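You operate a simulated robot arm through the tools that you are given. There is no shell and no other tool. Be economical: measure what you need, move in short steps, check, and stop when the job is done.

You run a simulated robot arm. Do the job below in one go: nothing can be reset, and whatever is moved stays where it is left.

## Task
Brake spindle A, set the width to 110 mm and open the guide carriage up for a new cable.
Fine: brake before you open the yellow latch of the guide wheel and the join lever; leave the orange lever and spindle C.

Only the result counts: the job must be done as asked and must still hold three seconds after the hand-in. Knocking over, shifting, dropping, spilling or breaking anything else fails it.

## Robot
A 7-joint arm with a two-finger parallel gripper, fixed in place. Base frame: the origin is at the foot of the arm, x ahead of it, y to its left, z up. Units: mm, rad, N and s.
With the tool pointing down near the work surface it reaches from about 120 to 660 mm from the base axis. Its first joint turns from -1.152 to 1.152 rad. Payload 2.4 kg.
The TCP is the grasp point between the finger pads, 30 mm short of the fingertips. In the tool frame z runs along the fingers and y along their closing line. The gripper opens to 94 mm. The fingers are 28 mm wide and 10 mm thick; the gripper's body (50 by 96 mm) begins 55 mm behind the TCP.
Orientation is told as [roll, pitch, yaw] about the base's x, y, z axes, in that order, counted from this pose: with the fingers straight down and closing along the base's y, the tool's x points along the base's -x, its y along +y and its z along -z.

## Interface
- The arm moves only by the tool nudge_tool. Its argument "plan" is a list of rows, each an object of numbers (a shift or turn left out is 0, a gripper value left out holds the last): "wx", "wy", "wz": the turn, a rotation vector about the tool's x, y, z in units of 90 degrees (1.0 is 90 degrees); "tx", "ty", "tz": the shift along the tool's x, y, z in units of 150 mm (1.0 is 150 mm); "jaw": the gripper command, from -1 (shut) to 1 (fully open), values between in proportion. In form: [{"wx": .., "wy": .., "wz": .., "tx": .., "ty": .., "tz": .., "jaw": ..}, ...]. A call has 1 to 8 rows; each row is the pose to reach, as a shift and turn from the pose commanded when the call began, along the tool's axes at that moment. A call with a number of a shift or a turn outside -1 to 1 is refused whole. Rows are played at 5 a second. More than 50 mm and 0.15 rad between two rows, or a gripper value outside its range, and nothing of the call is played. Where a pose cannot be reached the arm comes as near as it can. A force on the tool above 40 N (or 10 N above the force at the start of the call, whichever is more), or a blocked arm, ends the call early, and 0.2 s more pass. The fingers move at their own pace (about 153 mm/s each) and stop on an object; they squeeze with about 28 N. The grip force told is the motor's: it shows also when the fingers shut on nothing. Time passes only in rows, and 0.2 s behind the last, so rows that repeat a pose let the fingers close. It gives the time, the measured TCP pose, the force on the tool (base axes), the opening and the grip force at its end, in the units of the frame above (readings bear some noise), with the torque about the TCP (base axes, N m) and any sound that the robot's microphone picked up.
- Cameras (640 x 400 px; columns grow to the right, rows downward): "scene" is fixed at [35.4, 469.9, 1454.5]; the picture's right is [-0.78, -0.63, 0.00], its down [-0.29, 0.36, -0.88] and it looks along [0.56, -0.69, -0.47] (base axes); focal length 349 px, centre (320, 200). "wrist" rides on the gripper at [76, 14, -102] in the tool frame; the picture's right is [-0.18, 0.98, 0.00], its down [-0.75, -0.14, -0.64] and it looks along [-0.63, -0.12, 0.77] (tool axes); focal length 243 px, centre (320, 200). There is no depth. A picture from a camera that has moved, and an enlarged one, comes with that camera's place and axes in the base frame and with its lens.
- grab_frame(camera): a new picture of that camera. No time passes.
- zoom(camera, box): a new picture of the part [left, top, right, bottom] of that camera's present view, enlarged. No time passes.
- close_job(): hands the job in; it is judged then, once.

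Work in short steps. Places have to be worked out from the pictures, the camera data and where the tool is seen: move nearer, look again, correct. Check each grasp and each placing, and mend what went wrong. You have 120 turns and 76 pictures in all, those below and enlarged ones among them. Open the gripper and draw the arm clear of the work before you hand the job in, unless the task says otherwise; then end with one line.

The tools are called after "Request:" as name(argument=value, ...) on one line, values as JSON. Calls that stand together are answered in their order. nudge_tool: Moves the arm, as the interface text tells. Its arguments: {"type":"object","properties":{"plan":{"type":"array","items":{"type":"object","properties":{"wx":{"type":"number"},"wy":{"type":"number"},"wz":{"type":"number"},"tx":{"type":"number"},"ty":{"type":"number"},"tz":{"type":"number"},"jaw":{"type":"number"}}}}},"required":["plan"]} The other tools are called the same way: grab_frame (camera) takes a picture; zoom (camera, box) takes an enlarged picture of a part of a camera's view; close_job () hands the job in.

At the start:

```text
time_s: 0.0
eef_pos: [462.9, -33.8, 1262.8]
tcp_rot: [0.0, 0.0, -0.001]
wrist_force: [-0.6, 0.1, 0.7]
torque: [0.0, -0.02, -0.01]
gripper_width: 94.0
finger_force: 0.1
```

scene: 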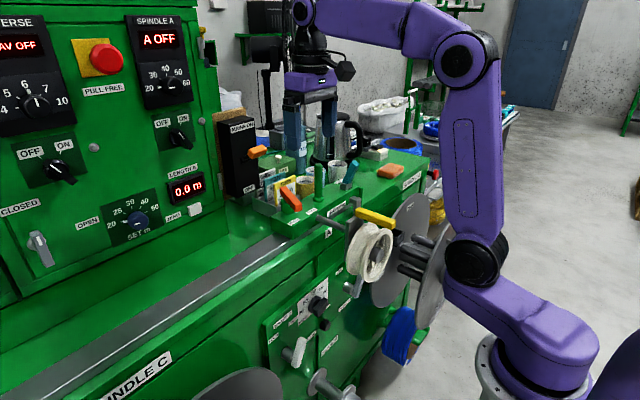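
wrist: 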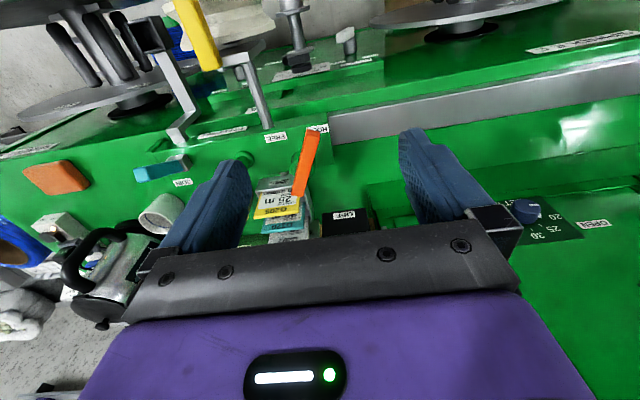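

I start by enlarging the key regions of the scene view to read the labels.

Request:
zoom(camera="scene", box=[220, 100, 440, 240])

Request:
zoom(camera="scene", box=[240, 240, 440, 400])

Request:
zoom(camera="scene", box=[0, 0, 240, 280])

Request:
zoom(camera="wrist", box=[0, 0, 400, 250])

```text
2.86 times, centred on (330, 170) of scene
camera zoom: at [35.4, 469.9, 1454.5], right [-0.78, -0.63, 0.0], down [-0.29, 0.36, -0.88], along [0.56, -0.69, -0.47], focal length 998 px, centre (291, 286)
```

zoom: 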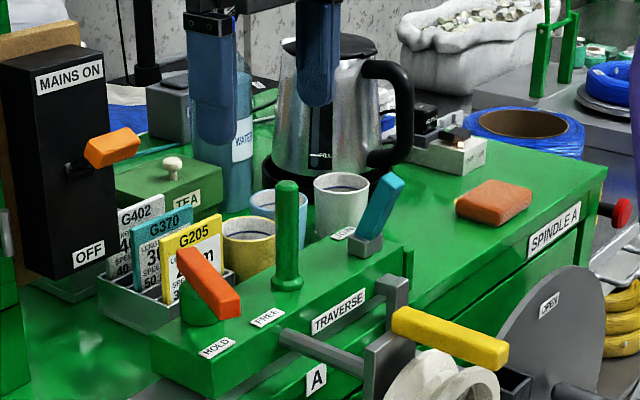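

```text
2.50 times, centred on (340, 320) of scene
camera zoom: at [35.4, 469.9, 1454.5], right [-0.78, -0.63, 0.0], down [-0.29, 0.36, -0.88], along [0.56, -0.69, -0.47], focal length 873 px, centre (270, -100)
```

zoom: 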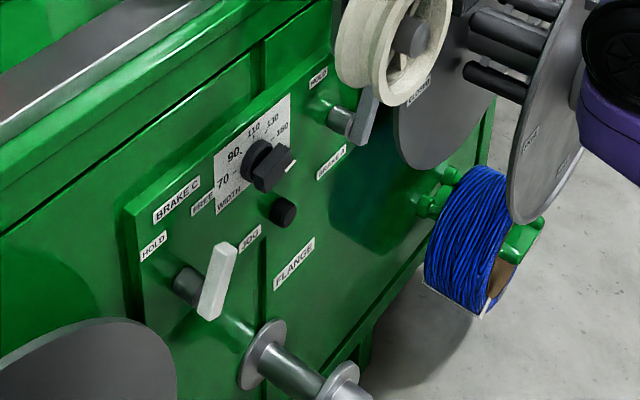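

```text
1.43 times, centred on (120, 140) of scene
camera zoom: at [35.4, 469.9, 1454.5], right [-0.78, -0.63, 0.0], down [-0.29, 0.36, -0.88], along [0.56, -0.69, -0.47], focal length 499 px, centre (606, 286)
```

zoom: 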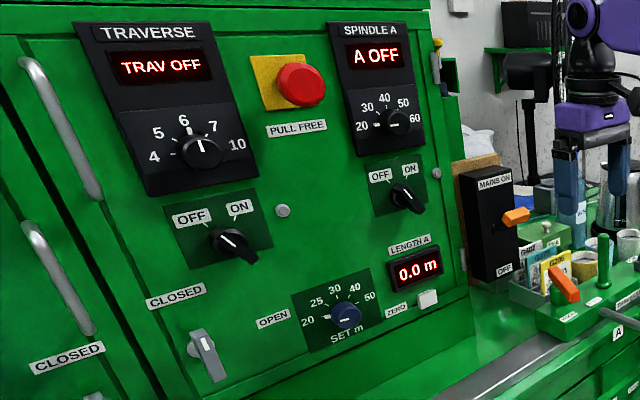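

```text
1.60 times, centred on (200, 125) of wrist
camera zoom: at [386.5, -18.6, 1366.4], right [0.18, 0.98, 0.0], down [0.75, -0.14, 0.64], along [0.63, -0.12, -0.77], focal length 388 px, centre (512, 320)
```

zoom: 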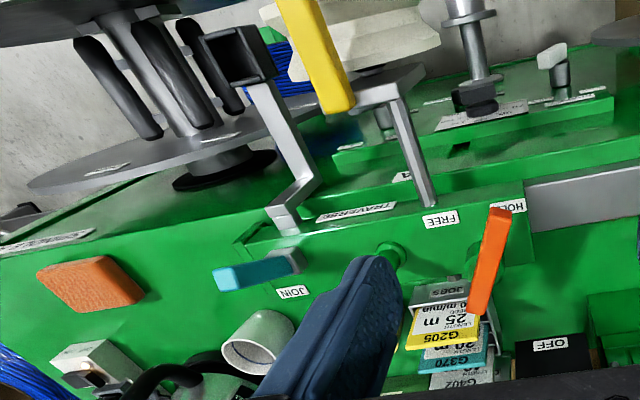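

I zoom further on the front panel (width dial, brake A) and on the guide wheel and join lever.

Request:
zoom(camera="scene", box=[310, 260, 390, 310])

Request:
zoom(camera="scene", box=[255, 270, 375, 345])

Request:
zoom(camera="scene", box=[310, 150, 438, 230])

Request:
zoom(camera="wrist", box=[100, 0, 360, 160])

```text
8.00 times, centred on (350, 285) of scene
camera zoom: at [35.4, 469.9, 1454.5], right [-0.78, -0.63, 0.0], down [-0.29, 0.36, -0.88], along [0.56, -0.69, -0.47], focal length 2795 px, centre (80, -480)
```

zoom: 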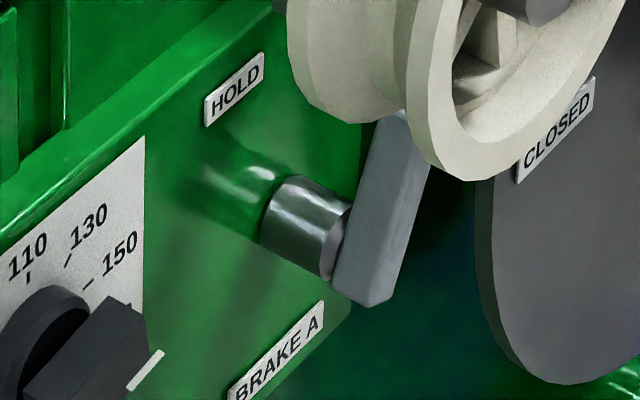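

```text
5.33 times, centred on (315, 308) of scene
camera zoom: at [35.4, 469.9, 1454.5], right [-0.78, -0.63, 0.0], down [-0.29, 0.36, -0.88], along [0.56, -0.69, -0.47], focal length 1863 px, centre (347, -373)
```

zoom: 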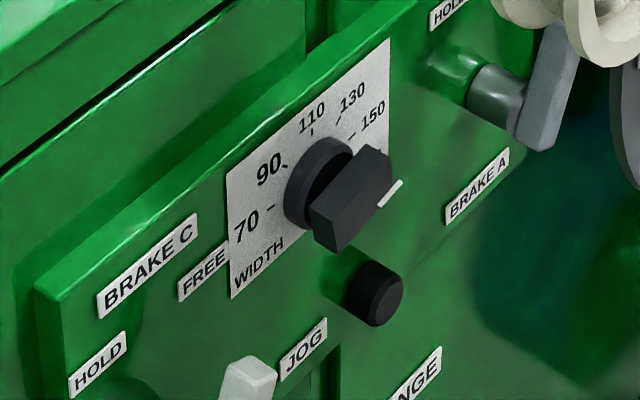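

```text
5.00 times, centred on (374, 190) of scene
camera zoom: at [35.4, 469.9, 1454.5], right [-0.78, -0.63, 0.0], down [-0.29, 0.36, -0.88], along [0.56, -0.69, -0.47], focal length 1747 px, centre (50, 250)
```

zoom: 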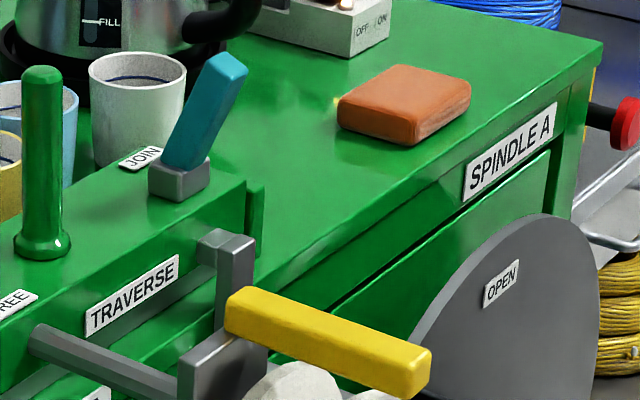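

```text
2.46 times, centred on (230, 80) of wrist
camera zoom: at [386.5, -18.6, 1366.4], right [0.18, 0.98, 0.0], down [0.75, -0.14, 0.64], along [0.63, -0.12, -0.77], focal length 597 px, centre (542, 495)
```

zoom: 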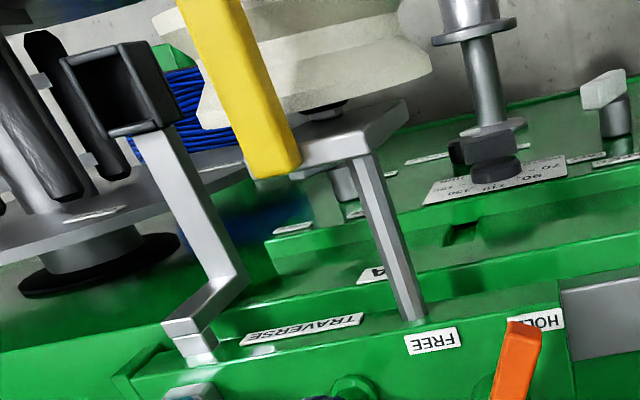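

Triangulating both views: width knob near (498,-95,734), brake A hub near (490,-231,708) with its lever pointing up-right and HOLD up-left; guide wheel and yellow latch near (395,-195,990). I draw the arm back and down to get a better front view.

Request:
nudge_tool(plan=[{"tx": 0.2, "tz": 0.2}, {"tx": 0.4, "tz": 0.4}, {"tx": 0.6, "tz": 0.6}, {"tx": 0.8, "tz": 0.8}, {"tx": 0.9, "tz": 0.9}, {"tx": 0.95, "tz": 0.95}])

Request:
grab_frame(camera="wrist")

Request:
grab_frame(camera="scene")

```text
time_s: 1.4
eef_pos: [320.0, -32.2, 1120.7]
tcp_rot: [0.0, 0.0, 0.0]
wrist_force: [0.9, 0.3, 0.2]
torque: [-0.02, 0.02, 0.0]
gripper_width: 94.1
finger_force: 0.0
```

```text
65 pictures are left
camera wrist: at [242.6, -16.4, 1223.9], right [0.18, 0.98, 0.0], down [0.75, -0.14, 0.64], along [0.63, -0.12, -0.77], focal length 243 px, centre (320, 200)
```

wrist: 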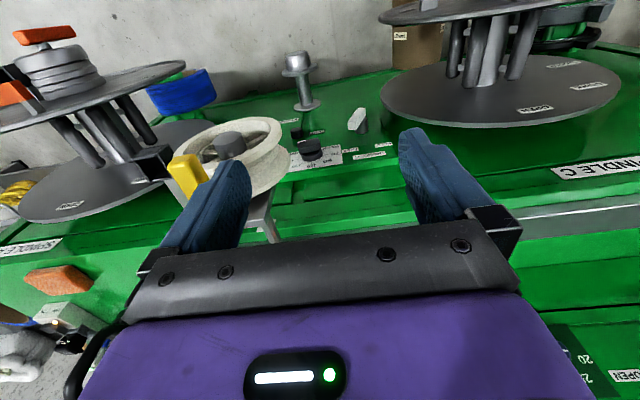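

```text
64 pictures are left
```

scene: 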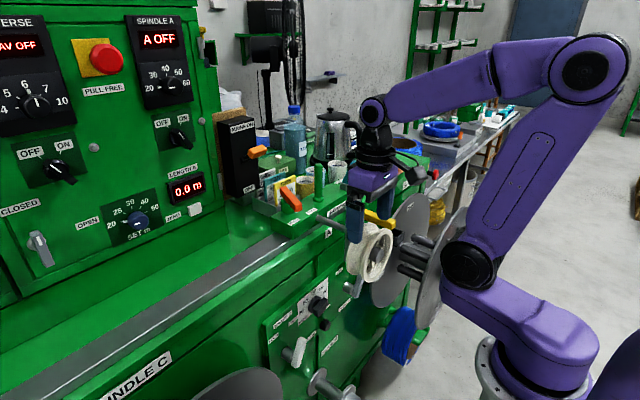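

I tilt the hand 45° forward while descending, so the wrist camera looks level at the front panel.

Request:
nudge_tool(plan=[{"tz": 0.16, "wy": -0.0833, "ty": 0.05}, {"tz": 0.33, "wy": -0.1667, "ty": 0.1}, {"tz": 0.5, "wy": -0.25, "ty": 0.15}, {"tz": 0.66, "wy": -0.333, "ty": 0.2}, {"tz": 0.83, "wy": -0.4167, "ty": 0.2}, {"tz": 1.0, "wy": -0.5, "ty": 0.2}, {"tz": 1.0, "wy": -0.5, "ty": 0.2}])

Request:
grab_frame(camera="wrist")

```text
time_s: 2.2
eef_pos: [350.0, -92.5, 1048.9]
tcp_rot: [-0.035, -0.364, -0.297]
wrist_force: [-4.1, 30.1, -1.7]
torque: [0.69, 0.1, -0.05]
gripper_width: 79.1
finger_force: 0.1
out of reach, approached as far as the arm can: row 2
stopped in row 4: the force on the tool passed its limit at 90 N (the readings are from after the stop); the commanded pose is now the measured one
```

```text
63 pictures are left
camera wrist: at [251.3, -44.1, 1117.6], right [0.46, 0.88, 0.03], down [0.42, -0.25, 0.87], along [0.78, -0.39, -0.49], focal length 243 px, centre (320, 200)
```

wrist: 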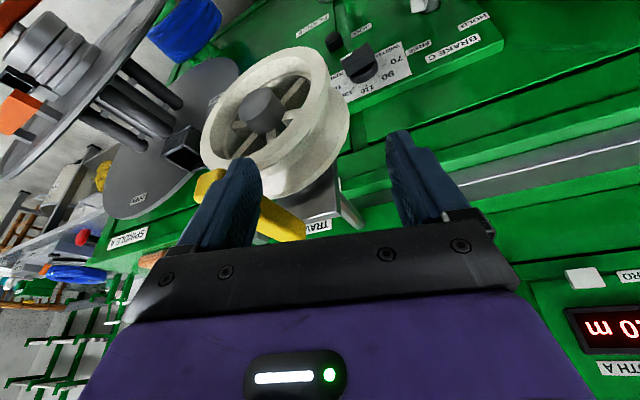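

The tilt was out of reach, the arm swerved and the right finger pressed on the guide-wheel area. I back away toward +y and along the fingers' back direction, gently.

Request:
nudge_tool(plan=[{"ty": 0.1}, {"ty": 0.2, "tz": -0.05}, {"ty": 0.3, "tz": -0.2}, {"ty": 0.4, "tz": -0.4}, {"ty": 0.4, "tz": -0.4}])

Request:
zoom(camera="scene", box=[270, 140, 430, 240])

Request:
grab_frame(camera="wrist")

```text
time_s: 3.4
eef_pos: [348.2, -33.8, 1103.8]
tcp_rot: [-0.039, -0.365, -0.301]
wrist_force: [-0.9, 0.0, 0.1]
torque: [-0.01, 0.03, -0.02]
gripper_width: 94.1
finger_force: 0.1
```

```text
4.00 times, centred on (350, 190) of scene
camera zoom: at [35.4, 469.9, 1454.5], right [-0.78, -0.63, 0.0], down [-0.29, 0.36, -0.88], along [0.56, -0.69, -0.47], focal length 1398 px, centre (200, 240)
```

zoom: 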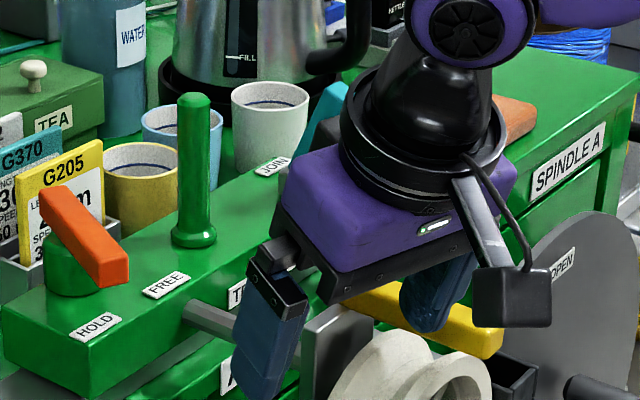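

```text
61 pictures are left
camera wrist: at [250.4, 17.6, 1172.4], right [0.47, 0.88, 0.03], down [0.42, -0.25, 0.87], along [0.78, -0.4, -0.49], focal length 243 px, centre (320, 200)
```

wrist: 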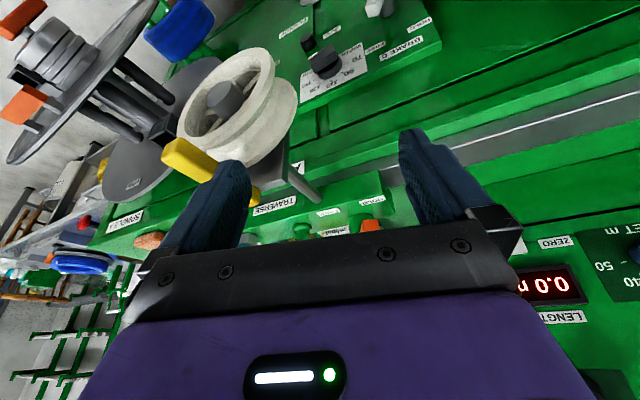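

The fixture looks unchanged. I zoom the wrist view on the dial and on the brake lever.

Request:
zoom(camera="wrist", box=[280, 10, 440, 110])

Request:
zoom(camera="wrist", box=[100, 80, 340, 230])

```text
4.00 times, centred on (360, 60) of wrist
camera zoom: at [250.4, 17.6, 1172.4], right [0.47, 0.88, 0.03], down [0.42, -0.25, 0.87], along [0.78, -0.4, -0.49], focal length 970 px, centre (160, 760)
```

zoom: 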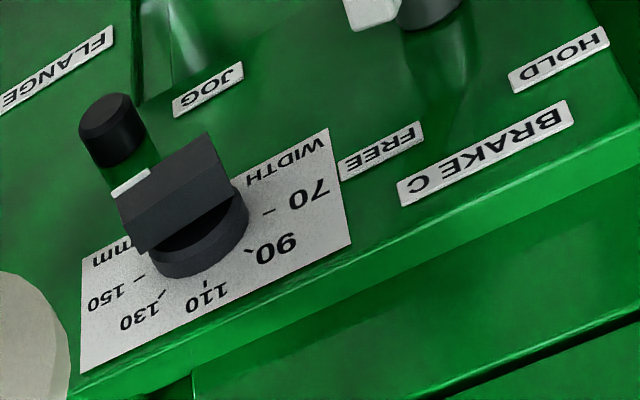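

```text
2.67 times, centred on (220, 155) of wrist
camera zoom: at [250.4, 17.6, 1172.4], right [0.47, 0.88, 0.03], down [0.42, -0.25, 0.87], along [0.78, -0.4, -0.49], focal length 647 px, centre (587, 320)
```

zoom: 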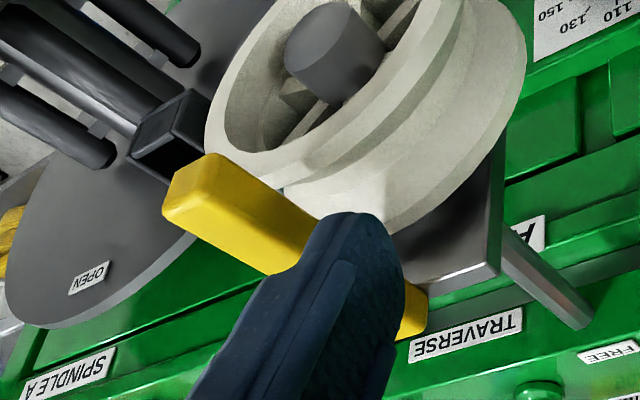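

Dial ticks: 110 is straight up, and the pointer's white mark seems to point right (around 150 or beyond). The arm's fold limit blocked the tilt up here, so I straighten the tool and go to about (410,0,1100); I will tilt lower down.

Request:
nudge_tool(plan=[{"tx": -0.074, "ty": 0.086, "tz": 0.032, "wx": -0.015, "wy": 0.057, "wz": -0.049}, {"tx": -0.148, "ty": 0.172, "tz": 0.064, "wx": -0.03, "wy": 0.114, "wz": -0.098}, {"tx": -0.222, "ty": 0.258, "tz": 0.096, "wx": -0.045, "wy": 0.171, "wz": -0.147}, {"tx": -0.297, "ty": 0.343, "tz": 0.128, "wx": -0.06, "wy": 0.2285, "wz": -0.196}, {"tx": -0.297, "ty": 0.343, "tz": 0.128, "wx": -0.06, "wy": 0.2285, "wz": -0.196}])

```text
time_s: 4.6
eef_pos: [410.6, 0.1, 1099.9]
tcp_rot: [0.0, 0.005, 0.004]
wrist_force: [0.7, 0.2, -0.2]
torque: [-0.01, 0.0, 0.04]
gripper_width: 93.7
finger_force: 0.1
```

The math checks out. Descending straight down 150 mm with a slight pull back to x≈400.

Request:
nudge_tool(plan=[{"tz": 0.25, "tx": 0.03}, {"tz": 0.5, "tx": 0.06}, {"tz": 0.75, "tx": 0.07}, {"tz": 1.0, "tx": 0.07}, {"tz": 1.0, "tx": 0.07}])

Request:
grab_frame(camera="scene")

Request:
grab_frame(camera="wrist")

```text
time_s: 5.8
eef_pos: [397.4, 1.0, 947.2]
tcp_rot: [0.0, 0.002, 0.001]
wrist_force: [-0.2, 0.8, 0.6]
torque: [-0.01, -0.03, 0.0]
gripper_width: 93.9
finger_force: 0.1
```

```text
58 pictures are left
```

scene: 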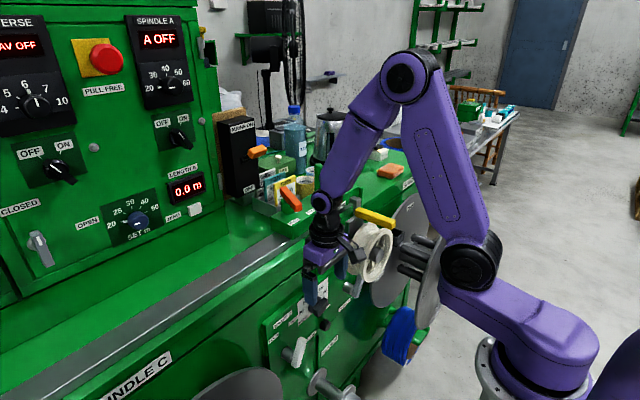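

```text
57 pictures are left
camera wrist: at [320.6, 17.0, 1051.4], right [0.18, 0.98, 0.0], down [0.76, -0.14, 0.64], along [0.63, -0.12, -0.77], focal length 243 px, centre (320, 200)
```

wrist: 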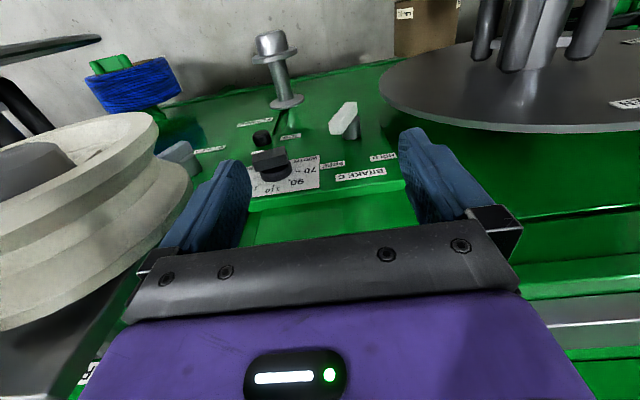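

Clear corridor. I descend another 140 mm, then try the tilt gradually.

Request:
nudge_tool(plan=[{"tz": 0.25, "ty": -0.02}, {"tz": 0.5, "ty": -0.04}, {"tz": 0.75, "ty": -0.06}, {"tz": 1.0, "ty": -0.07}, {"tz": 1.0, "ty": -0.07}])

Request:
nudge_tool(plan=[{"tz": 0.2, "wy": -0.07}, {"tz": 0.4, "wy": -0.14}, {"tz": 0.5, "wy": -0.2}, {"tz": 0.5, "wy": -0.2}])

Request:
grab_frame(camera="wrist")

```text
time_s: 7.0
eef_pos: [399.8, -8.3, 799.0]
tcp_rot: [0.001, 0.001, 0.002]
wrist_force: [0.6, -0.2, -0.5]
torque: [0.01, 0.02, 0.01]
gripper_width: 94.0
finger_force: 0.1
```

```text
time_s: 8.0
eef_pos: [398.8, -8.7, 722.1]
tcp_rot: [0.001, -0.314, 0.001]
wrist_force: [-0.3, -0.6, -0.1]
torque: [0.03, 0.01, -0.02]
gripper_width: 94.1
finger_force: 0.0
```

```text
56 pictures are left
camera wrist: at [293.8, 7.1, 798.1], right [0.17, 0.98, 0.06], down [0.52, -0.14, 0.84], along [0.84, -0.12, -0.54], focal length 243 px, centre (320, 200)
```

wrist: 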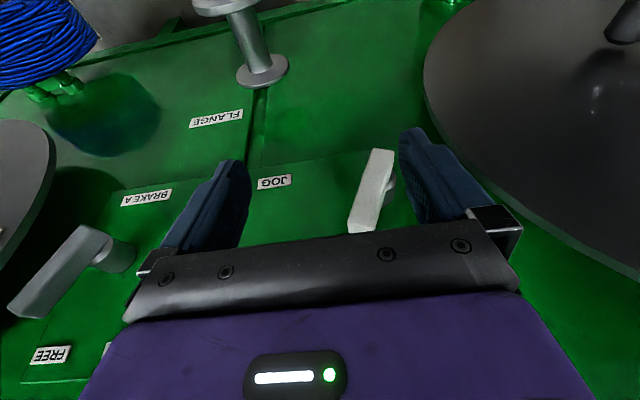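

Tilting works at this height, and I see the brake lever is on FREE. I keep tilting toward a horizontal tool, a bit lower, watching for reach warnings.

Request:
nudge_tool(plan=[{"tx": 0.03, "tz": 0.1, "wy": -0.083, "ty": -0.05}, {"tx": 0.062, "tz": 0.19, "wy": -0.167, "ty": -0.1}, {"tx": 0.062, "tz": 0.19, "wy": -0.25, "ty": -0.15}, {"tx": 0.062, "tz": 0.19, "wy": -0.333, "ty": -0.2}, {"tx": 0.062, "tz": 0.19, "wy": -0.417, "ty": -0.25}, {"tx": 0.062, "tz": 0.19, "wy": -0.5, "ty": -0.25}, {"tx": 0.062, "tz": 0.19, "wy": -0.5, "ty": -0.25}])

```text
time_s: 9.6
eef_pos: [397.7, -46.3, 692.9]
tcp_rot: [-0.002, -1.098, 0.003]
wrist_force: [0.4, -0.2, -0.1]
torque: [-0.01, -0.05, 0.04]
gripper_width: 94.0
finger_force: 0.1
```

Reached. I finish the tilt to horizontal and begin spinning so the camera goes to the +y side.

Request:
nudge_tool(plan=[{"wy": -0.08}, {"wy": -0.16}, {"wy": -0.24}, {"wy": -0.3}, {"wy": -0.3}])

Request:
nudge_tool(plan=[{"wz": 0.09}, {"wz": 0.18}, {"wz": 0.27}, {"wz": 0.36}, {"wz": 0.45}, {"wz": 0.54}, {"wz": 0.6}, {"wz": 0.6}])

Request:
grab_frame(camera="wrist")

```text
time_s: 10.5
eef_pos: [411.3, 66.0, 689.1]
tcp_rot: [0.008, -1.376, 0.365]
wrist_force: [-23.9, -10.8, 13.7]
torque: [-0.77, -0.55, -1.21]
gripper_width: 94.1
finger_force: 0.2
out of reach, approached as far as the arm can: row 2, 3
stopped in row 4: the force on the tool passed its limit at 176 N (the readings are from after the stop); the commanded pose is now the measured one
```

```text
time_s: 10.8
eef_pos: [410.4, 63.1, 689.7]
tcp_rot: [0.157, -1.374, 0.209]
wrist_force: [-4.2, -0.7, 1.5]
torque: [-0.12, -0.08, -0.19]
gripper_width: 93.8
finger_force: 0.2
stopped in row 1: the force on the tool passed its limit at 46 N (the readings are from after the stop); the commanded pose is now the measured one
```

```text
55 pictures are left
camera wrist: at [297.2, 39.7, 636.3], right [-0.32, 0.93, 0.21], down [-0.39, -0.33, 0.86], along [0.86, 0.19, 0.47], focal length 243 px, centre (320, 200)
```

wrist: 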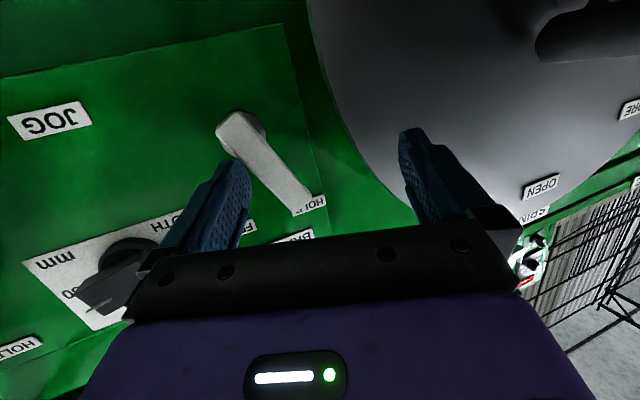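

The unreachable pose made the arm swerve again toward spindle C. Before moving I check what it touched.

Request:
zoom(camera="scene", box=[240, 240, 440, 400])

```text
2.50 times, centred on (340, 320) of scene
camera zoom: at [35.3, 469.8, 1454.5], right [-0.78, -0.63, 0.0], down [-0.29, 0.36, -0.88], along [0.56, -0.69, -0.47], focal length 873 px, centre (270, -100)
```

zoom: 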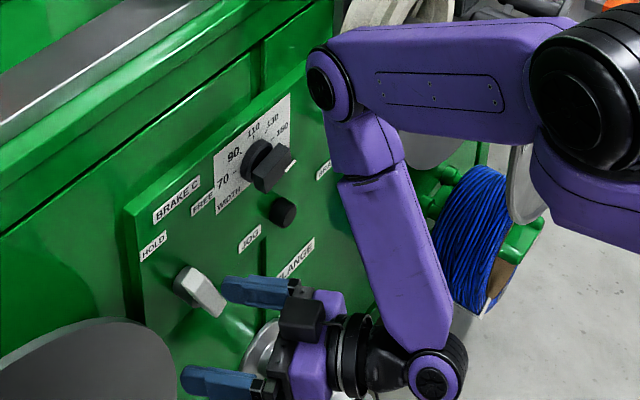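

Brake C lever appears to have been pushed from FREE toward HOLD by the left finger, so I will have to put it back. First I back out gently and un-twist to a reachable tilt (pitch −1.1).

Request:
nudge_tool(plan=[{"tx": 0.018, "tz": -0.09}, {"tx": 0.035, "tz": -0.176, "wx": 0.057, "wy": 0.043, "wz": 0.015}, {"tx": 0.038, "ty": -0.07, "tz": -0.2, "wx": 0.114, "wy": 0.087, "wz": 0.029}, {"tx": 0.041, "ty": -0.14, "tz": -0.23, "wx": 0.17, "wy": 0.13, "wz": 0.043}, {"tx": 0.044, "ty": -0.209, "tz": -0.254, "wx": 0.227, "wy": 0.174, "wz": 0.058}, {"tx": 0.044, "ty": -0.209, "tz": -0.254, "wx": 0.227, "wy": 0.174, "wz": 0.058}])

Request:
grab_frame(camera="wrist")

Request:
zoom(camera="scene", box=[255, 270, 375, 345])

```text
time_s: 11.1
eef_pos: [409.4, 67.4, 689.0]
tcp_rot: [0.119, -1.372, 0.249]
wrist_force: [0.2, 0.1, 0.1]
torque: [0.02, 0.02, 0.0]
gripper_width: 93.9
finger_force: 0.1
stopped in row 1: the force on the tool passed its limit at 93 N (the readings are from after the stop); the commanded pose is now the measured one
```

```text
53 pictures are left
camera wrist: at [295.6, 42.1, 636.5], right [-0.32, 0.93, 0.2], down [-0.39, -0.32, 0.86], along [0.86, 0.19, 0.47], focal length 243 px, centre (320, 200)
```

wrist: 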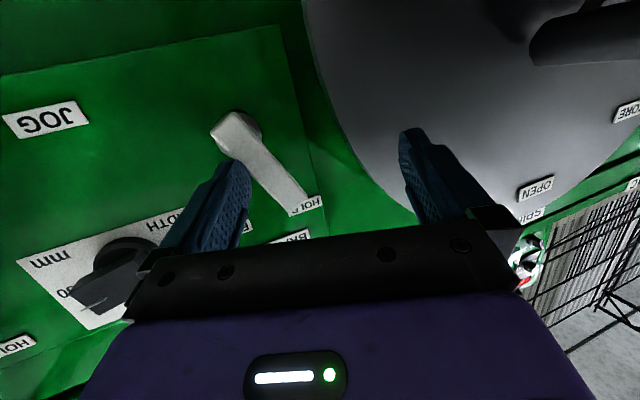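

```text
5.33 times, centred on (315, 308) of scene
camera zoom: at [35.4, 470.1, 1454.4], right [-0.78, -0.63, 0.0], down [-0.29, 0.36, -0.88], along [0.56, -0.69, -0.47], focal length 1863 px, centre (347, -373)
```

zoom: 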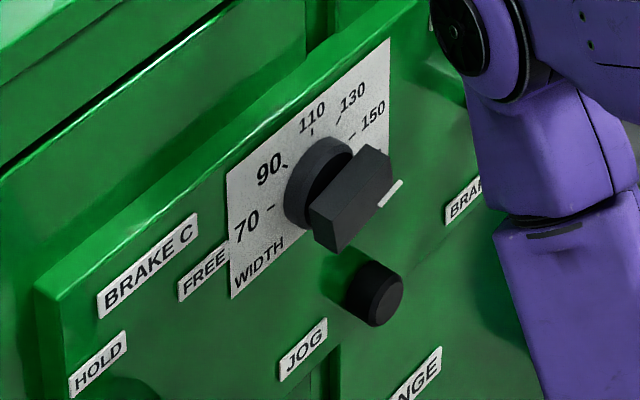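

Retreating straight met resistance, maybe a joint at its limit. I test a small un-tilt alone to move away from the limit.

Request:
nudge_tool(plan=[{"wy": 0.03}, {"wy": 0.06}])

```text
time_s: 11.7
eef_pos: [411.1, 65.7, 689.1]
tcp_rot: [0.081, -1.276, 0.284]
wrist_force: [0.1, -0.3, 0.1]
torque: [-0.01, -0.01, 0.0]
gripper_width: 94.0
finger_force: 0.0
```

That moved freely. Continue un-tilting, then ease back.

Request:
nudge_tool(plan=[{"wy": 0.05}, {"wy": 0.1}, {"wy": 0.14, "tz": -0.05}, {"wy": 0.14, "tz": -0.12}, {"wy": 0.14, "tz": -0.18}])

Request:
grab_frame(camera="wrist")

Request:
zoom(camera="scene", box=[220, 265, 380, 385])

```text
time_s: 12.8
eef_pos: [386.1, 57.0, 698.1]
tcp_rot: [0.047, -1.057, 0.322]
wrist_force: [0.2, 0.3, 0.9]
torque: [0.02, 0.01, -0.07]
gripper_width: 94.1
finger_force: 0.0
```

```text
51 pictures are left
camera wrist: at [261.7, 27.3, 683.2], right [-0.26, 0.95, 0.18], down [-0.12, -0.22, 0.97], along [0.96, 0.23, 0.17], focal length 243 px, centre (320, 200)
```

wrist: 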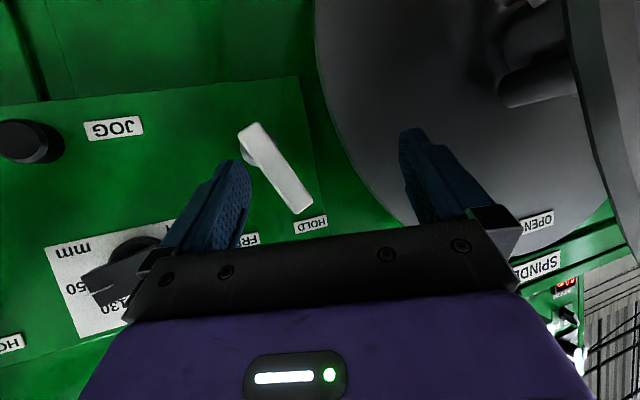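

```text
3.33 times, centred on (300, 325) of scene
camera zoom: at [35.4, 469.9, 1454.5], right [-0.78, -0.63, 0.0], down [-0.29, 0.36, -0.88], along [0.56, -0.69, -0.47], focal length 1165 px, centre (387, -217)
```

zoom: 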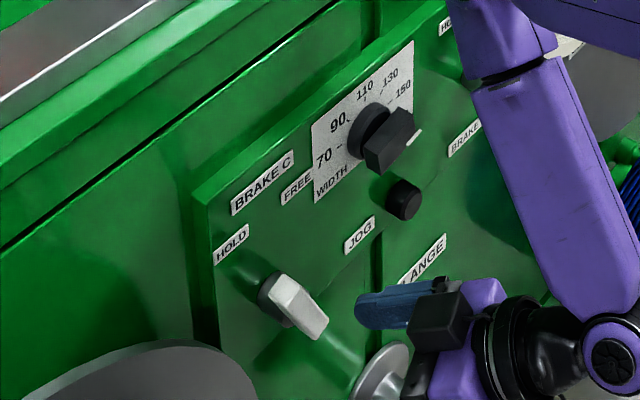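

Brake C now sits on HOLD; it was originally on FREE (about 35° right of vertical), so I must return it. I square up the hand at (395,60,715), fingers part-open (~60 mm), to then straddle its lever and sweep it back.

Request:
nudge_tool(plan=[{"tx": -0.043, "wx": 0.07, "wy": 0.001, "wz": 0.033, "jaw": 0.28}, {"tx": -0.087, "wx": 0.14, "wy": 0.003, "wz": 0.067, "jaw": 0.28}, {"tx": -0.13, "wx": 0.208, "wy": 0.004, "wz": 0.1, "jaw": 0.28}, {"tx": -0.13, "wx": 0.208, "wy": 0.004, "wz": 0.1, "jaw": 0.28}])

Request:
grab_frame(camera="wrist")

```text
time_s: 13.8
eef_pos: [394.6, 60.3, 714.8]
tcp_rot: [-0.004, -1.051, 0.003]
wrist_force: [0.4, -0.3, 0.5]
torque: [-0.01, 0.0, -0.02]
gripper_width: 60.4
finger_force: 0.1
```

```text
49 pictures are left
camera wrist: at [268.1, 76.4, 700.9], right [0.09, 0.98, 0.16], down [-0.18, -0.14, 0.97], along [0.98, -0.12, 0.17], focal length 243 px, centre (320, 200)
```

wrist: 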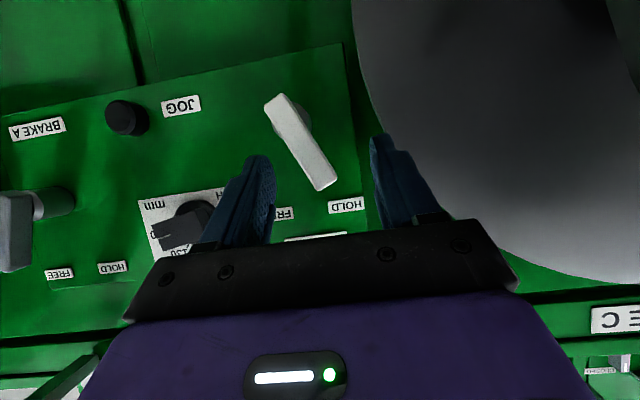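

Nearly frontal view: C lever pivot ≈(465,36,664), tip ≈(465,59,722); disc edge ≈ y 96. I narrow the opening to 44 mm and advance to straddle the lever tip.

Request:
nudge_tool(plan=[{"ty": -0.022, "jaw": -0.064}, {"tx": -0.07, "tz": 0.08, "ty": -0.022}, {"tx": -0.14, "tz": 0.17, "ty": -0.022}, {"tx": -0.199, "tz": 0.25, "ty": -0.022}, {"tx": -0.199, "tz": 0.25, "ty": -0.022}])

Request:
grab_frame(camera="wrist")

```text
time_s: 15.1
eef_pos: [442.7, 57.4, 721.9]
tcp_rot: [-0.004, -1.048, 0.005]
wrist_force: [0.5, -0.2, -0.3]
torque: [0.01, -0.01, 0.02]
gripper_width: 44.2
finger_force: 0.0
```

```text
48 pictures are left
camera wrist: at [315.6, 72.1, 707.3], right [0.09, 0.98, 0.16], down [-0.18, -0.14, 0.97], along [0.98, -0.12, 0.16], focal length 243 px, centre (320, 200)
```

wrist: 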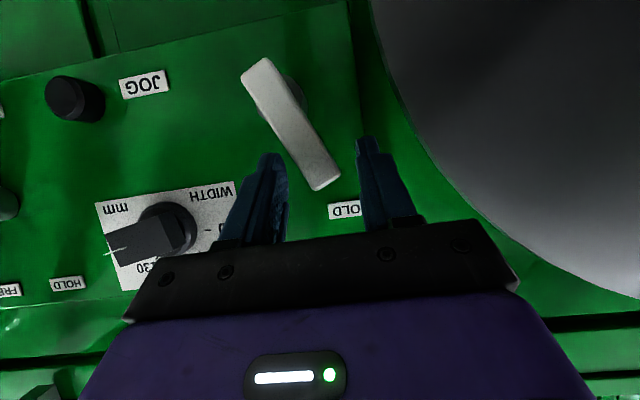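

Lever tip is between the fingertips. I sweep 60 mm toward −y.

Request:
nudge_tool(plan=[{"ty": -0.08}, {"ty": -0.16}, {"ty": -0.24}, {"ty": -0.32}, {"ty": -0.4}, {"ty": -0.4}])

Request:
grab_frame(camera="wrist")

```text
time_s: 16.4
eef_pos: [442.6, 1.8, 722.7]
tcp_rot: [0.009, -1.049, 0.009]
wrist_force: [5.9, 29.3, 3.4]
torque: [0.87, -0.1, 0.38]
gripper_width: 60.6
finger_force: 14.7
```

```text
47 pictures are left
camera wrist: at [315.2, 15.0, 708.5], right [0.08, 0.98, 0.16], down [-0.18, -0.15, 0.97], along [0.98, -0.1, 0.17], focal length 243 px, centre (320, 200)
```

wrist: 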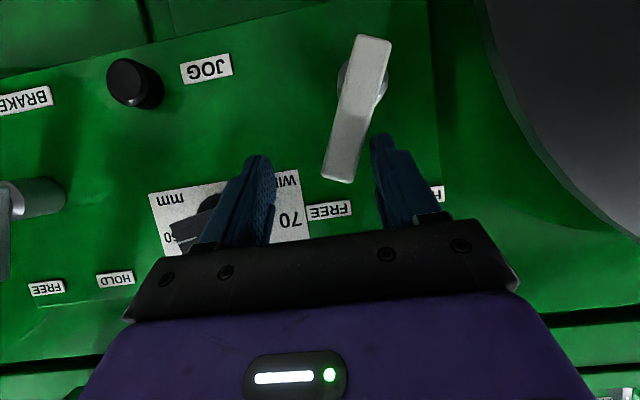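

Lever is roughly half past centre; the fingers yielded open. Closing the jaws centres the lever on the hand (y≈2), which is just the FREE angle.

Request:
nudge_tool(plan=[{"jaw": -0.4}, {"jaw": -1}, {"jaw": -1}, {"jaw": -1}])

Request:
grab_frame(camera="wrist")

```text
time_s: 16.8
eef_pos: [442.6, 11.4, 723.0]
tcp_rot: [0.032, -1.053, 0.017]
wrist_force: [2.7, 21.8, 5.6]
torque: [0.68, 0.12, 0.5]
gripper_width: 40.6
finger_force: 11.0
stopped in row 1: the force on the tool passed its limit at 44 N (the readings are from after the stop); the commanded pose is now the measured one
```

```text
46 pictures are left
camera wrist: at [315.0, 20.7, 709.0], right [0.05, 0.98, 0.18], down [-0.18, -0.16, 0.97], along [0.98, -0.08, 0.17], focal length 243 px, centre (320, 200)
```

wrist: 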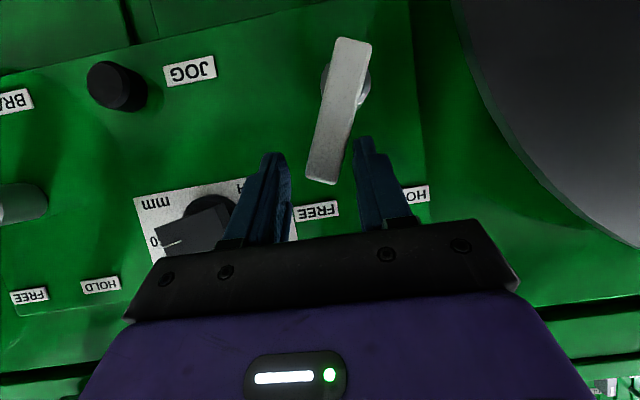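

Lever is now pointing near FREE but not fully. I press on a little more in small steps with the jaws closing.

Request:
nudge_tool(plan=[{"ty": -0.03, "jaw": -0.4}, {"ty": -0.06, "jaw": -0.5}, {"ty": -0.09, "jaw": -0.6}, {"ty": -0.12, "jaw": -0.7}, {"ty": -0.12, "jaw": -0.8}])

Request:
grab_frame(camera="wrist")

```text
time_s: 17.3
eef_pos: [442.1, 11.5, 723.6]
tcp_rot: [0.05, -1.055, 0.023]
wrist_force: [0.6, 20.2, 6.0]
torque: [0.64, 0.12, 0.45]
gripper_width: 34.6
finger_force: 9.8
stopped in row 2: the force on the tool passed its limit at 40 N (the readings are from after the stop); the commanded pose is now the measured one
```

```text
45 pictures are left
camera wrist: at [314.9, 19.8, 709.3], right [0.02, 0.98, 0.18], down [-0.17, -0.18, 0.97], along [0.98, -0.06, 0.17], focal length 243 px, centre (320, 200)
```

wrist: 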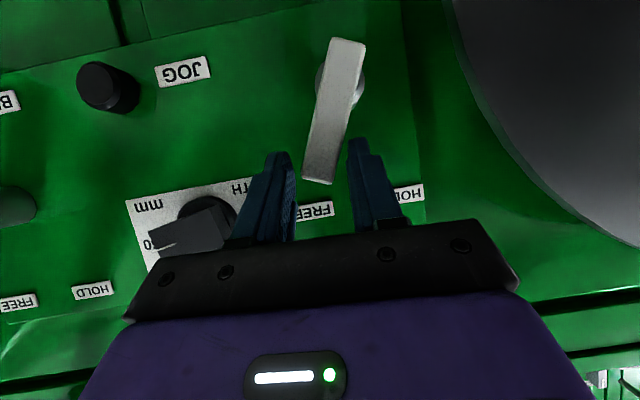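

Computing from pixels: the lever stood at ≈23.6° right originally, now ≈21° — with firm resistance, so it looks to be home. I open the jaws, back off, and compare in the scene view.

Request:
nudge_tool(plan=[{"jaw": 0.1}, {"jaw": 0.1}, {"tx": 0.07, "tz": -0.1}, {"tx": 0.14, "tz": -0.2}, {"tx": 0.2, "tz": -0.27}, {"tx": 0.2, "tz": -0.27}])

Request:
zoom(camera="scene", box=[240, 240, 440, 400])

Request:
grab_frame(camera="wrist")

```text
time_s: 18.7
eef_pos: [393.0, 4.5, 717.2]
tcp_rot: [0.042, -1.053, 0.016]
wrist_force: [-0.5, 0.5, -0.1]
torque: [0.0, -0.01, 0.03]
gripper_width: 51.5
finger_force: 0.1
```

```text
2.50 times, centred on (340, 320) of scene
camera zoom: at [35.4, 469.9, 1454.5], right [-0.78, -0.63, 0.0], down [-0.29, 0.36, -0.88], along [0.56, -0.69, -0.47], focal length 873 px, centre (270, -100)
```

zoom: 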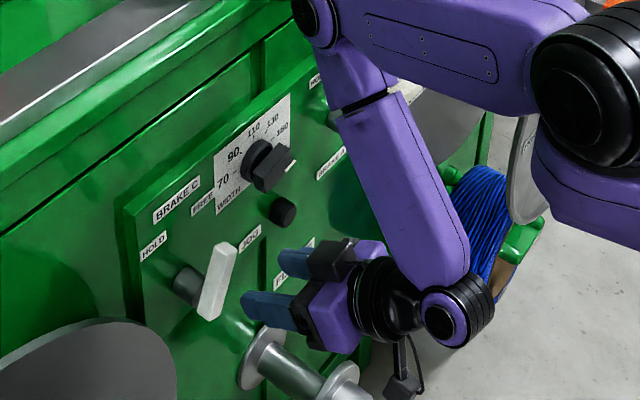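

```text
43 pictures are left
camera wrist: at [264.1, 14.9, 703.3], right [0.04, 0.98, 0.18], down [-0.18, -0.17, 0.97], along [0.98, -0.07, 0.17], focal length 243 px, centre (320, 200)
```

wrist: 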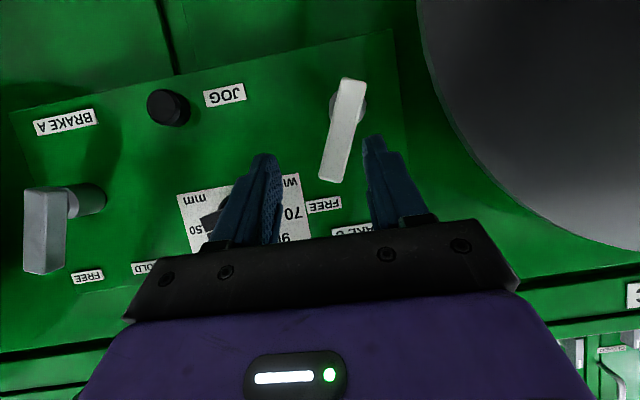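

Brake C lever is exactly back as in the first picture. From the views, brake A pivot ≈(455,-220,697), tip ≈(450,-242,753), wheel bottom z≈820, spindle discs only at y<-330. I slide toward −y first.

Request:
nudge_tool(plan=[{"ty": -0.2}, {"ty": -0.4}, {"ty": -0.6}, {"ty": -0.75}, {"ty": -0.75}])

Request:
grab_frame(camera="wrist")

```text
time_s: 19.4
eef_pos: [395.0, 33.4, 712.7]
tcp_rot: [0.057, -1.04, 0.237]
wrist_force: [0.3, -0.8, -0.5]
torque: [-0.02, 0.01, 0.01]
gripper_width: 51.7
finger_force: 0.0
stopped in row 3: the arm was blocked; the commanded pose is now the measured one
```

```text
42 pictures are left
camera wrist: at [268.3, 12.8, 700.3], right [-0.19, 0.96, 0.19], down [-0.12, -0.21, 0.97], along [0.97, 0.16, 0.15], focal length 243 px, centre (320, 200)
```

wrist: 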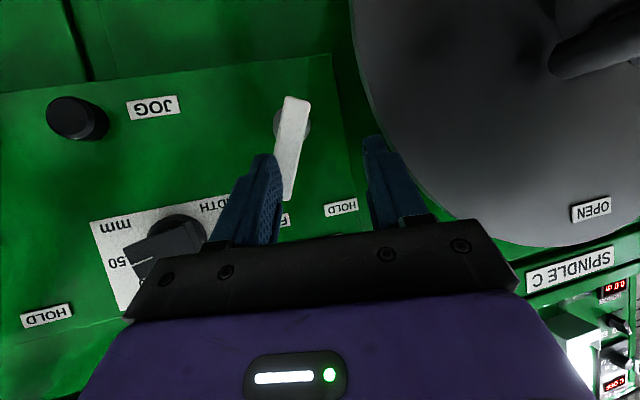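

The move was blocked: by geometry the elbow (near x 430, y −60, z 1000) met the guide wheel's side and it swung back. So low forward-pointing poses are a trap near y<−50; I'll work with steeper poses. First check the carriage state and a close look at the dial from here.

Request:
zoom(camera="wrist", box=[40, 80, 220, 220])

Request:
zoom(camera="scene", box=[300, 160, 460, 280])

```text
2.86 times, centred on (130, 150) of wrist
camera zoom: at [268.3, 12.8, 700.3], right [-0.19, 0.96, 0.19], down [-0.12, -0.21, 0.97], along [0.97, 0.16, 0.15], focal length 693 px, centre (863, 343)
```

zoom: 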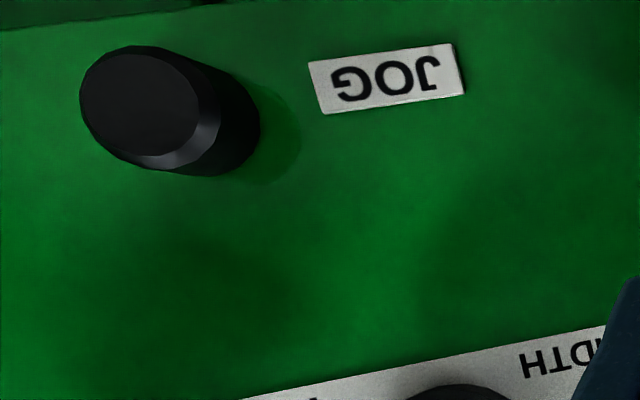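

```text
3.33 times, centred on (380, 220) of scene
camera zoom: at [35.2, 470.7, 1454.2], right [-0.78, -0.63, 0.0], down [-0.29, 0.36, -0.88], along [0.56, -0.69, -0.47], focal length 1165 px, centre (120, 133)
```

zoom: 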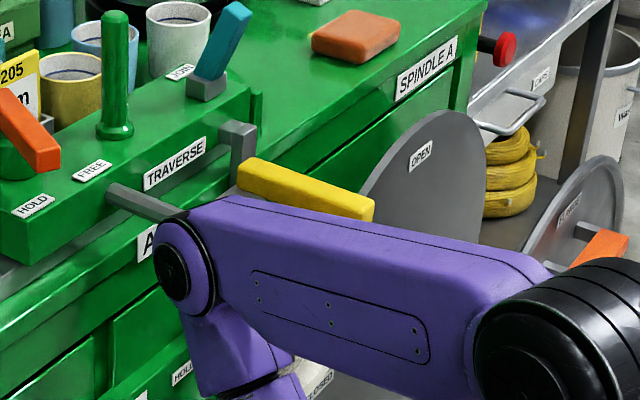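

Carriage looks unchanged. Reverse out: rotate back to pitch −0.3 in place, then straighten and rise.

Request:
nudge_tool(plan=[{"wx": 0.022, "wy": 0.079, "wz": 0.022}, {"wx": 0.043, "wy": 0.157, "wz": 0.045}, {"wx": 0.065, "wy": 0.236, "wz": 0.067}, {"wx": 0.087, "wy": 0.314, "wz": 0.089}, {"wx": 0.108, "wy": 0.392, "wz": 0.112}, {"wx": 0.13, "wy": 0.471, "wz": 0.134}, {"wx": 0.13, "wy": 0.471, "wz": 0.134}])

```text
time_s: 21.0
eef_pos: [394.5, 29.4, 712.7]
tcp_rot: [-0.002, -0.291, -0.006]
wrist_force: [-0.1, 0.1, 0.3]
torque: [-0.01, 0.0, 0.02]
gripper_width: 51.8
finger_force: 0.0
```

Good. I move to (395,−40,790) with open jaws to look squarely at the dial.

Request:
nudge_tool(plan=[{"tx": -0.05, "ty": -0.1, "tz": -0.16, "jaw": 1}, {"tx": -0.1, "ty": -0.23, "tz": -0.33, "jaw": 1}, {"tx": -0.152, "ty": -0.36, "tz": -0.49, "jaw": 1}, {"tx": -0.152, "ty": -0.467, "tz": -0.49, "jaw": 1}, {"tx": -0.152, "ty": -0.467, "tz": -0.49, "jaw": 1}])

Request:
zoom(camera="wrist", box=[200, 110, 400, 235])

```text
time_s: 22.2
eef_pos: [394.4, -40.1, 789.7]
tcp_rot: [0.0, -0.291, -0.005]
wrist_force: [-0.1, -0.1, -0.6]
torque: [0.0, 0.03, 0.01]
gripper_width: 93.9
finger_force: 0.1
```

```text
3.20 times, centred on (300, 172) of wrist
camera zoom: at [292.6, -24.1, 866.8], right [0.18, 0.98, 0.05], down [0.54, -0.14, 0.83], along [0.82, -0.12, -0.55], focal length 776 px, centre (384, 288)
```

zoom: 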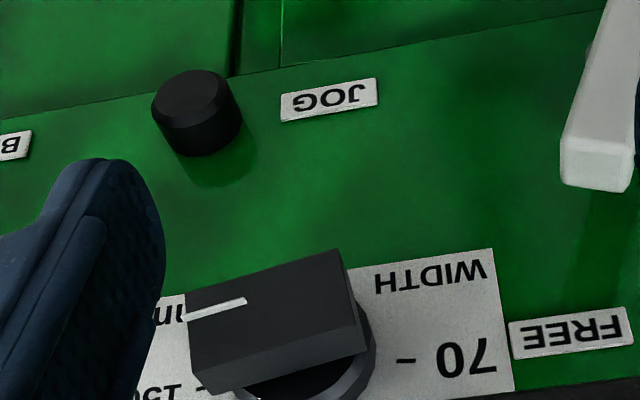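

Dial: pointer ≈10° above horizontal right (150 mark); bar front centre ≈(465,−84,750), half-length ≈22 mm. I'll rotate it by pressing down on the bar's left end from above, using yaw −0.55/pitch −0.55 so the wrist stays clear of the wheel. Staging above it now, jaws shut.

Request:
nudge_tool(plan=[{"tx": -0.087, "ty": -0.02, "wx": 0.029, "wy": -0.032, "wz": 0.065, "jaw": -1}, {"tx": -0.174, "ty": -0.04, "wx": 0.058, "wy": -0.064, "wz": 0.129, "jaw": -1}, {"tx": -0.261, "ty": -0.064, "wx": 0.086, "wy": -0.097, "wz": 0.194, "jaw": -1}, {"tx": -0.349, "ty": -0.086, "tz": -0.01, "wx": 0.115, "wy": -0.129, "wz": 0.258, "jaw": -1}, {"tx": -0.436, "ty": -0.107, "tz": -0.015, "wx": 0.144, "wy": -0.161, "wz": 0.323, "jaw": -1}, {"tx": -0.436, "ty": -0.107, "tz": -0.015, "wx": 0.144, "wy": -0.161, "wz": 0.323, "jaw": -1}])

Request:
grab_frame(camera="wrist")

Request:
zoom(camera="scene", box=[260, 220, 420, 320])

```text
time_s: 23.6
eef_pos: [457.9, -57.2, 810.1]
tcp_rot: [0.001, -0.551, -0.563]
wrist_force: [0.6, 0.6, 0.0]
torque: [0.04, 0.0, -0.01]
gripper_width: 0.0
finger_force: 28.1
```

```text
38 pictures are left
camera wrist: at [364.5, 19.7, 858.1], right [0.66, 0.75, 0.1], down [0.18, -0.28, 0.94], along [0.73, -0.6, -0.32], focal length 243 px, centre (320, 200)
```

wrist: 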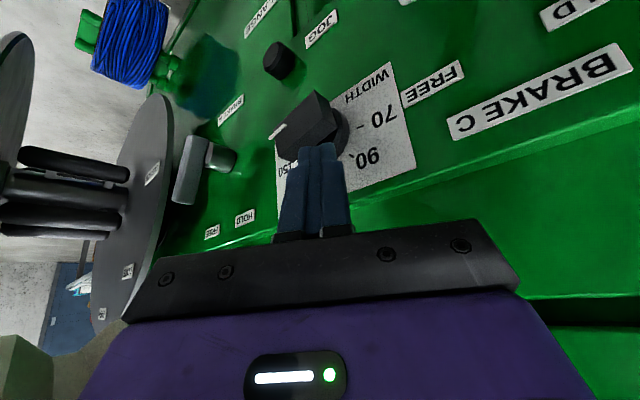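

```text
4.00 times, centred on (340, 270) of scene
camera zoom: at [35.4, 469.9, 1454.5], right [-0.78, -0.63, 0.0], down [-0.29, 0.36, -0.88], along [0.56, -0.69, -0.47], focal length 1398 px, centre (240, -80)
```

zoom: 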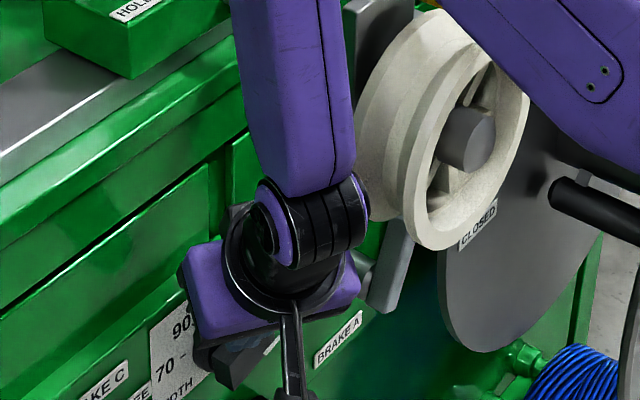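

Excellent view and safe clearances. The shut fingertips are just above the bar's left end; I press straight down about 40 mm.

Request:
nudge_tool(plan=[{"tx": 0.05, "ty": 0.028, "tz": 0.07}, {"tx": 0.09, "ty": 0.028, "tz": 0.125}, {"tx": 0.125, "ty": 0.028, "tz": 0.175}, {"tx": 0.155, "ty": 0.028, "tz": 0.218}, {"tx": 0.155, "ty": 0.028, "tz": 0.218}])

Request:
zoom(camera="wrist", box=[220, 50, 420, 175])

```text
time_s: 24.8
eef_pos: [457.2, -50.4, 769.9]
tcp_rot: [0.001, -0.551, -0.554]
wrist_force: [-3.0, 19.8, 8.4]
torque: [0.21, -0.1, 0.3]
gripper_width: 0.0
finger_force: 27.5
```

```text
3.20 times, centred on (320, 112) of wrist
camera zoom: at [363.0, 26.4, 819.2], right [0.65, 0.75, 0.1], down [0.19, -0.28, 0.94], along [0.74, -0.59, -0.32], focal length 776 px, centre (320, 480)
```

zoom: 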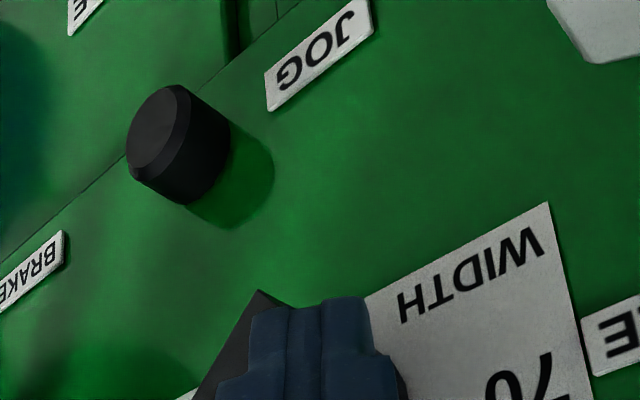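

There is sideways load (20 N in y), so the fingers press beside the bar's end. I look at the full dial.

Request:
zoom(camera="wrist", box=[220, 100, 420, 240])

Request:
zoom(camera="scene", box=[260, 260, 380, 340])

```text
2.86 times, centred on (320, 170) of wrist
camera zoom: at [363.0, 26.4, 819.2], right [0.65, 0.75, 0.1], down [0.19, -0.28, 0.94], along [0.74, -0.59, -0.32], focal length 693 px, centre (320, 286)
```

zoom: 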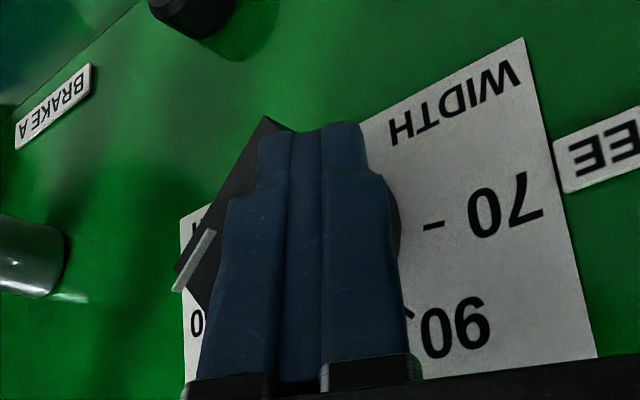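

```text
5.00 times, centred on (320, 300) of scene
camera zoom: at [35.2, 470.3, 1454.3], right [-0.78, -0.63, 0.0], down [-0.29, 0.36, -0.88], along [0.56, -0.69, -0.47], focal length 1747 px, centre (320, -300)
```

zoom: 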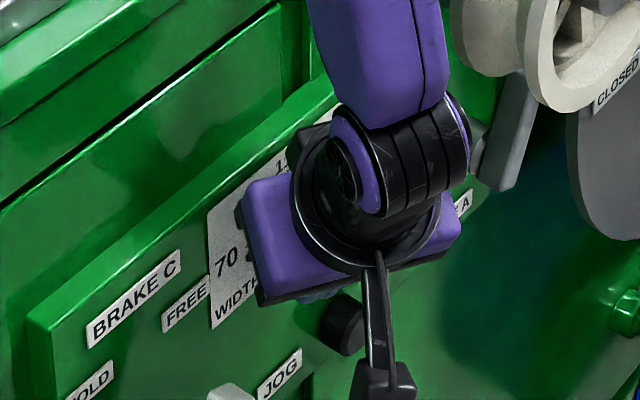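

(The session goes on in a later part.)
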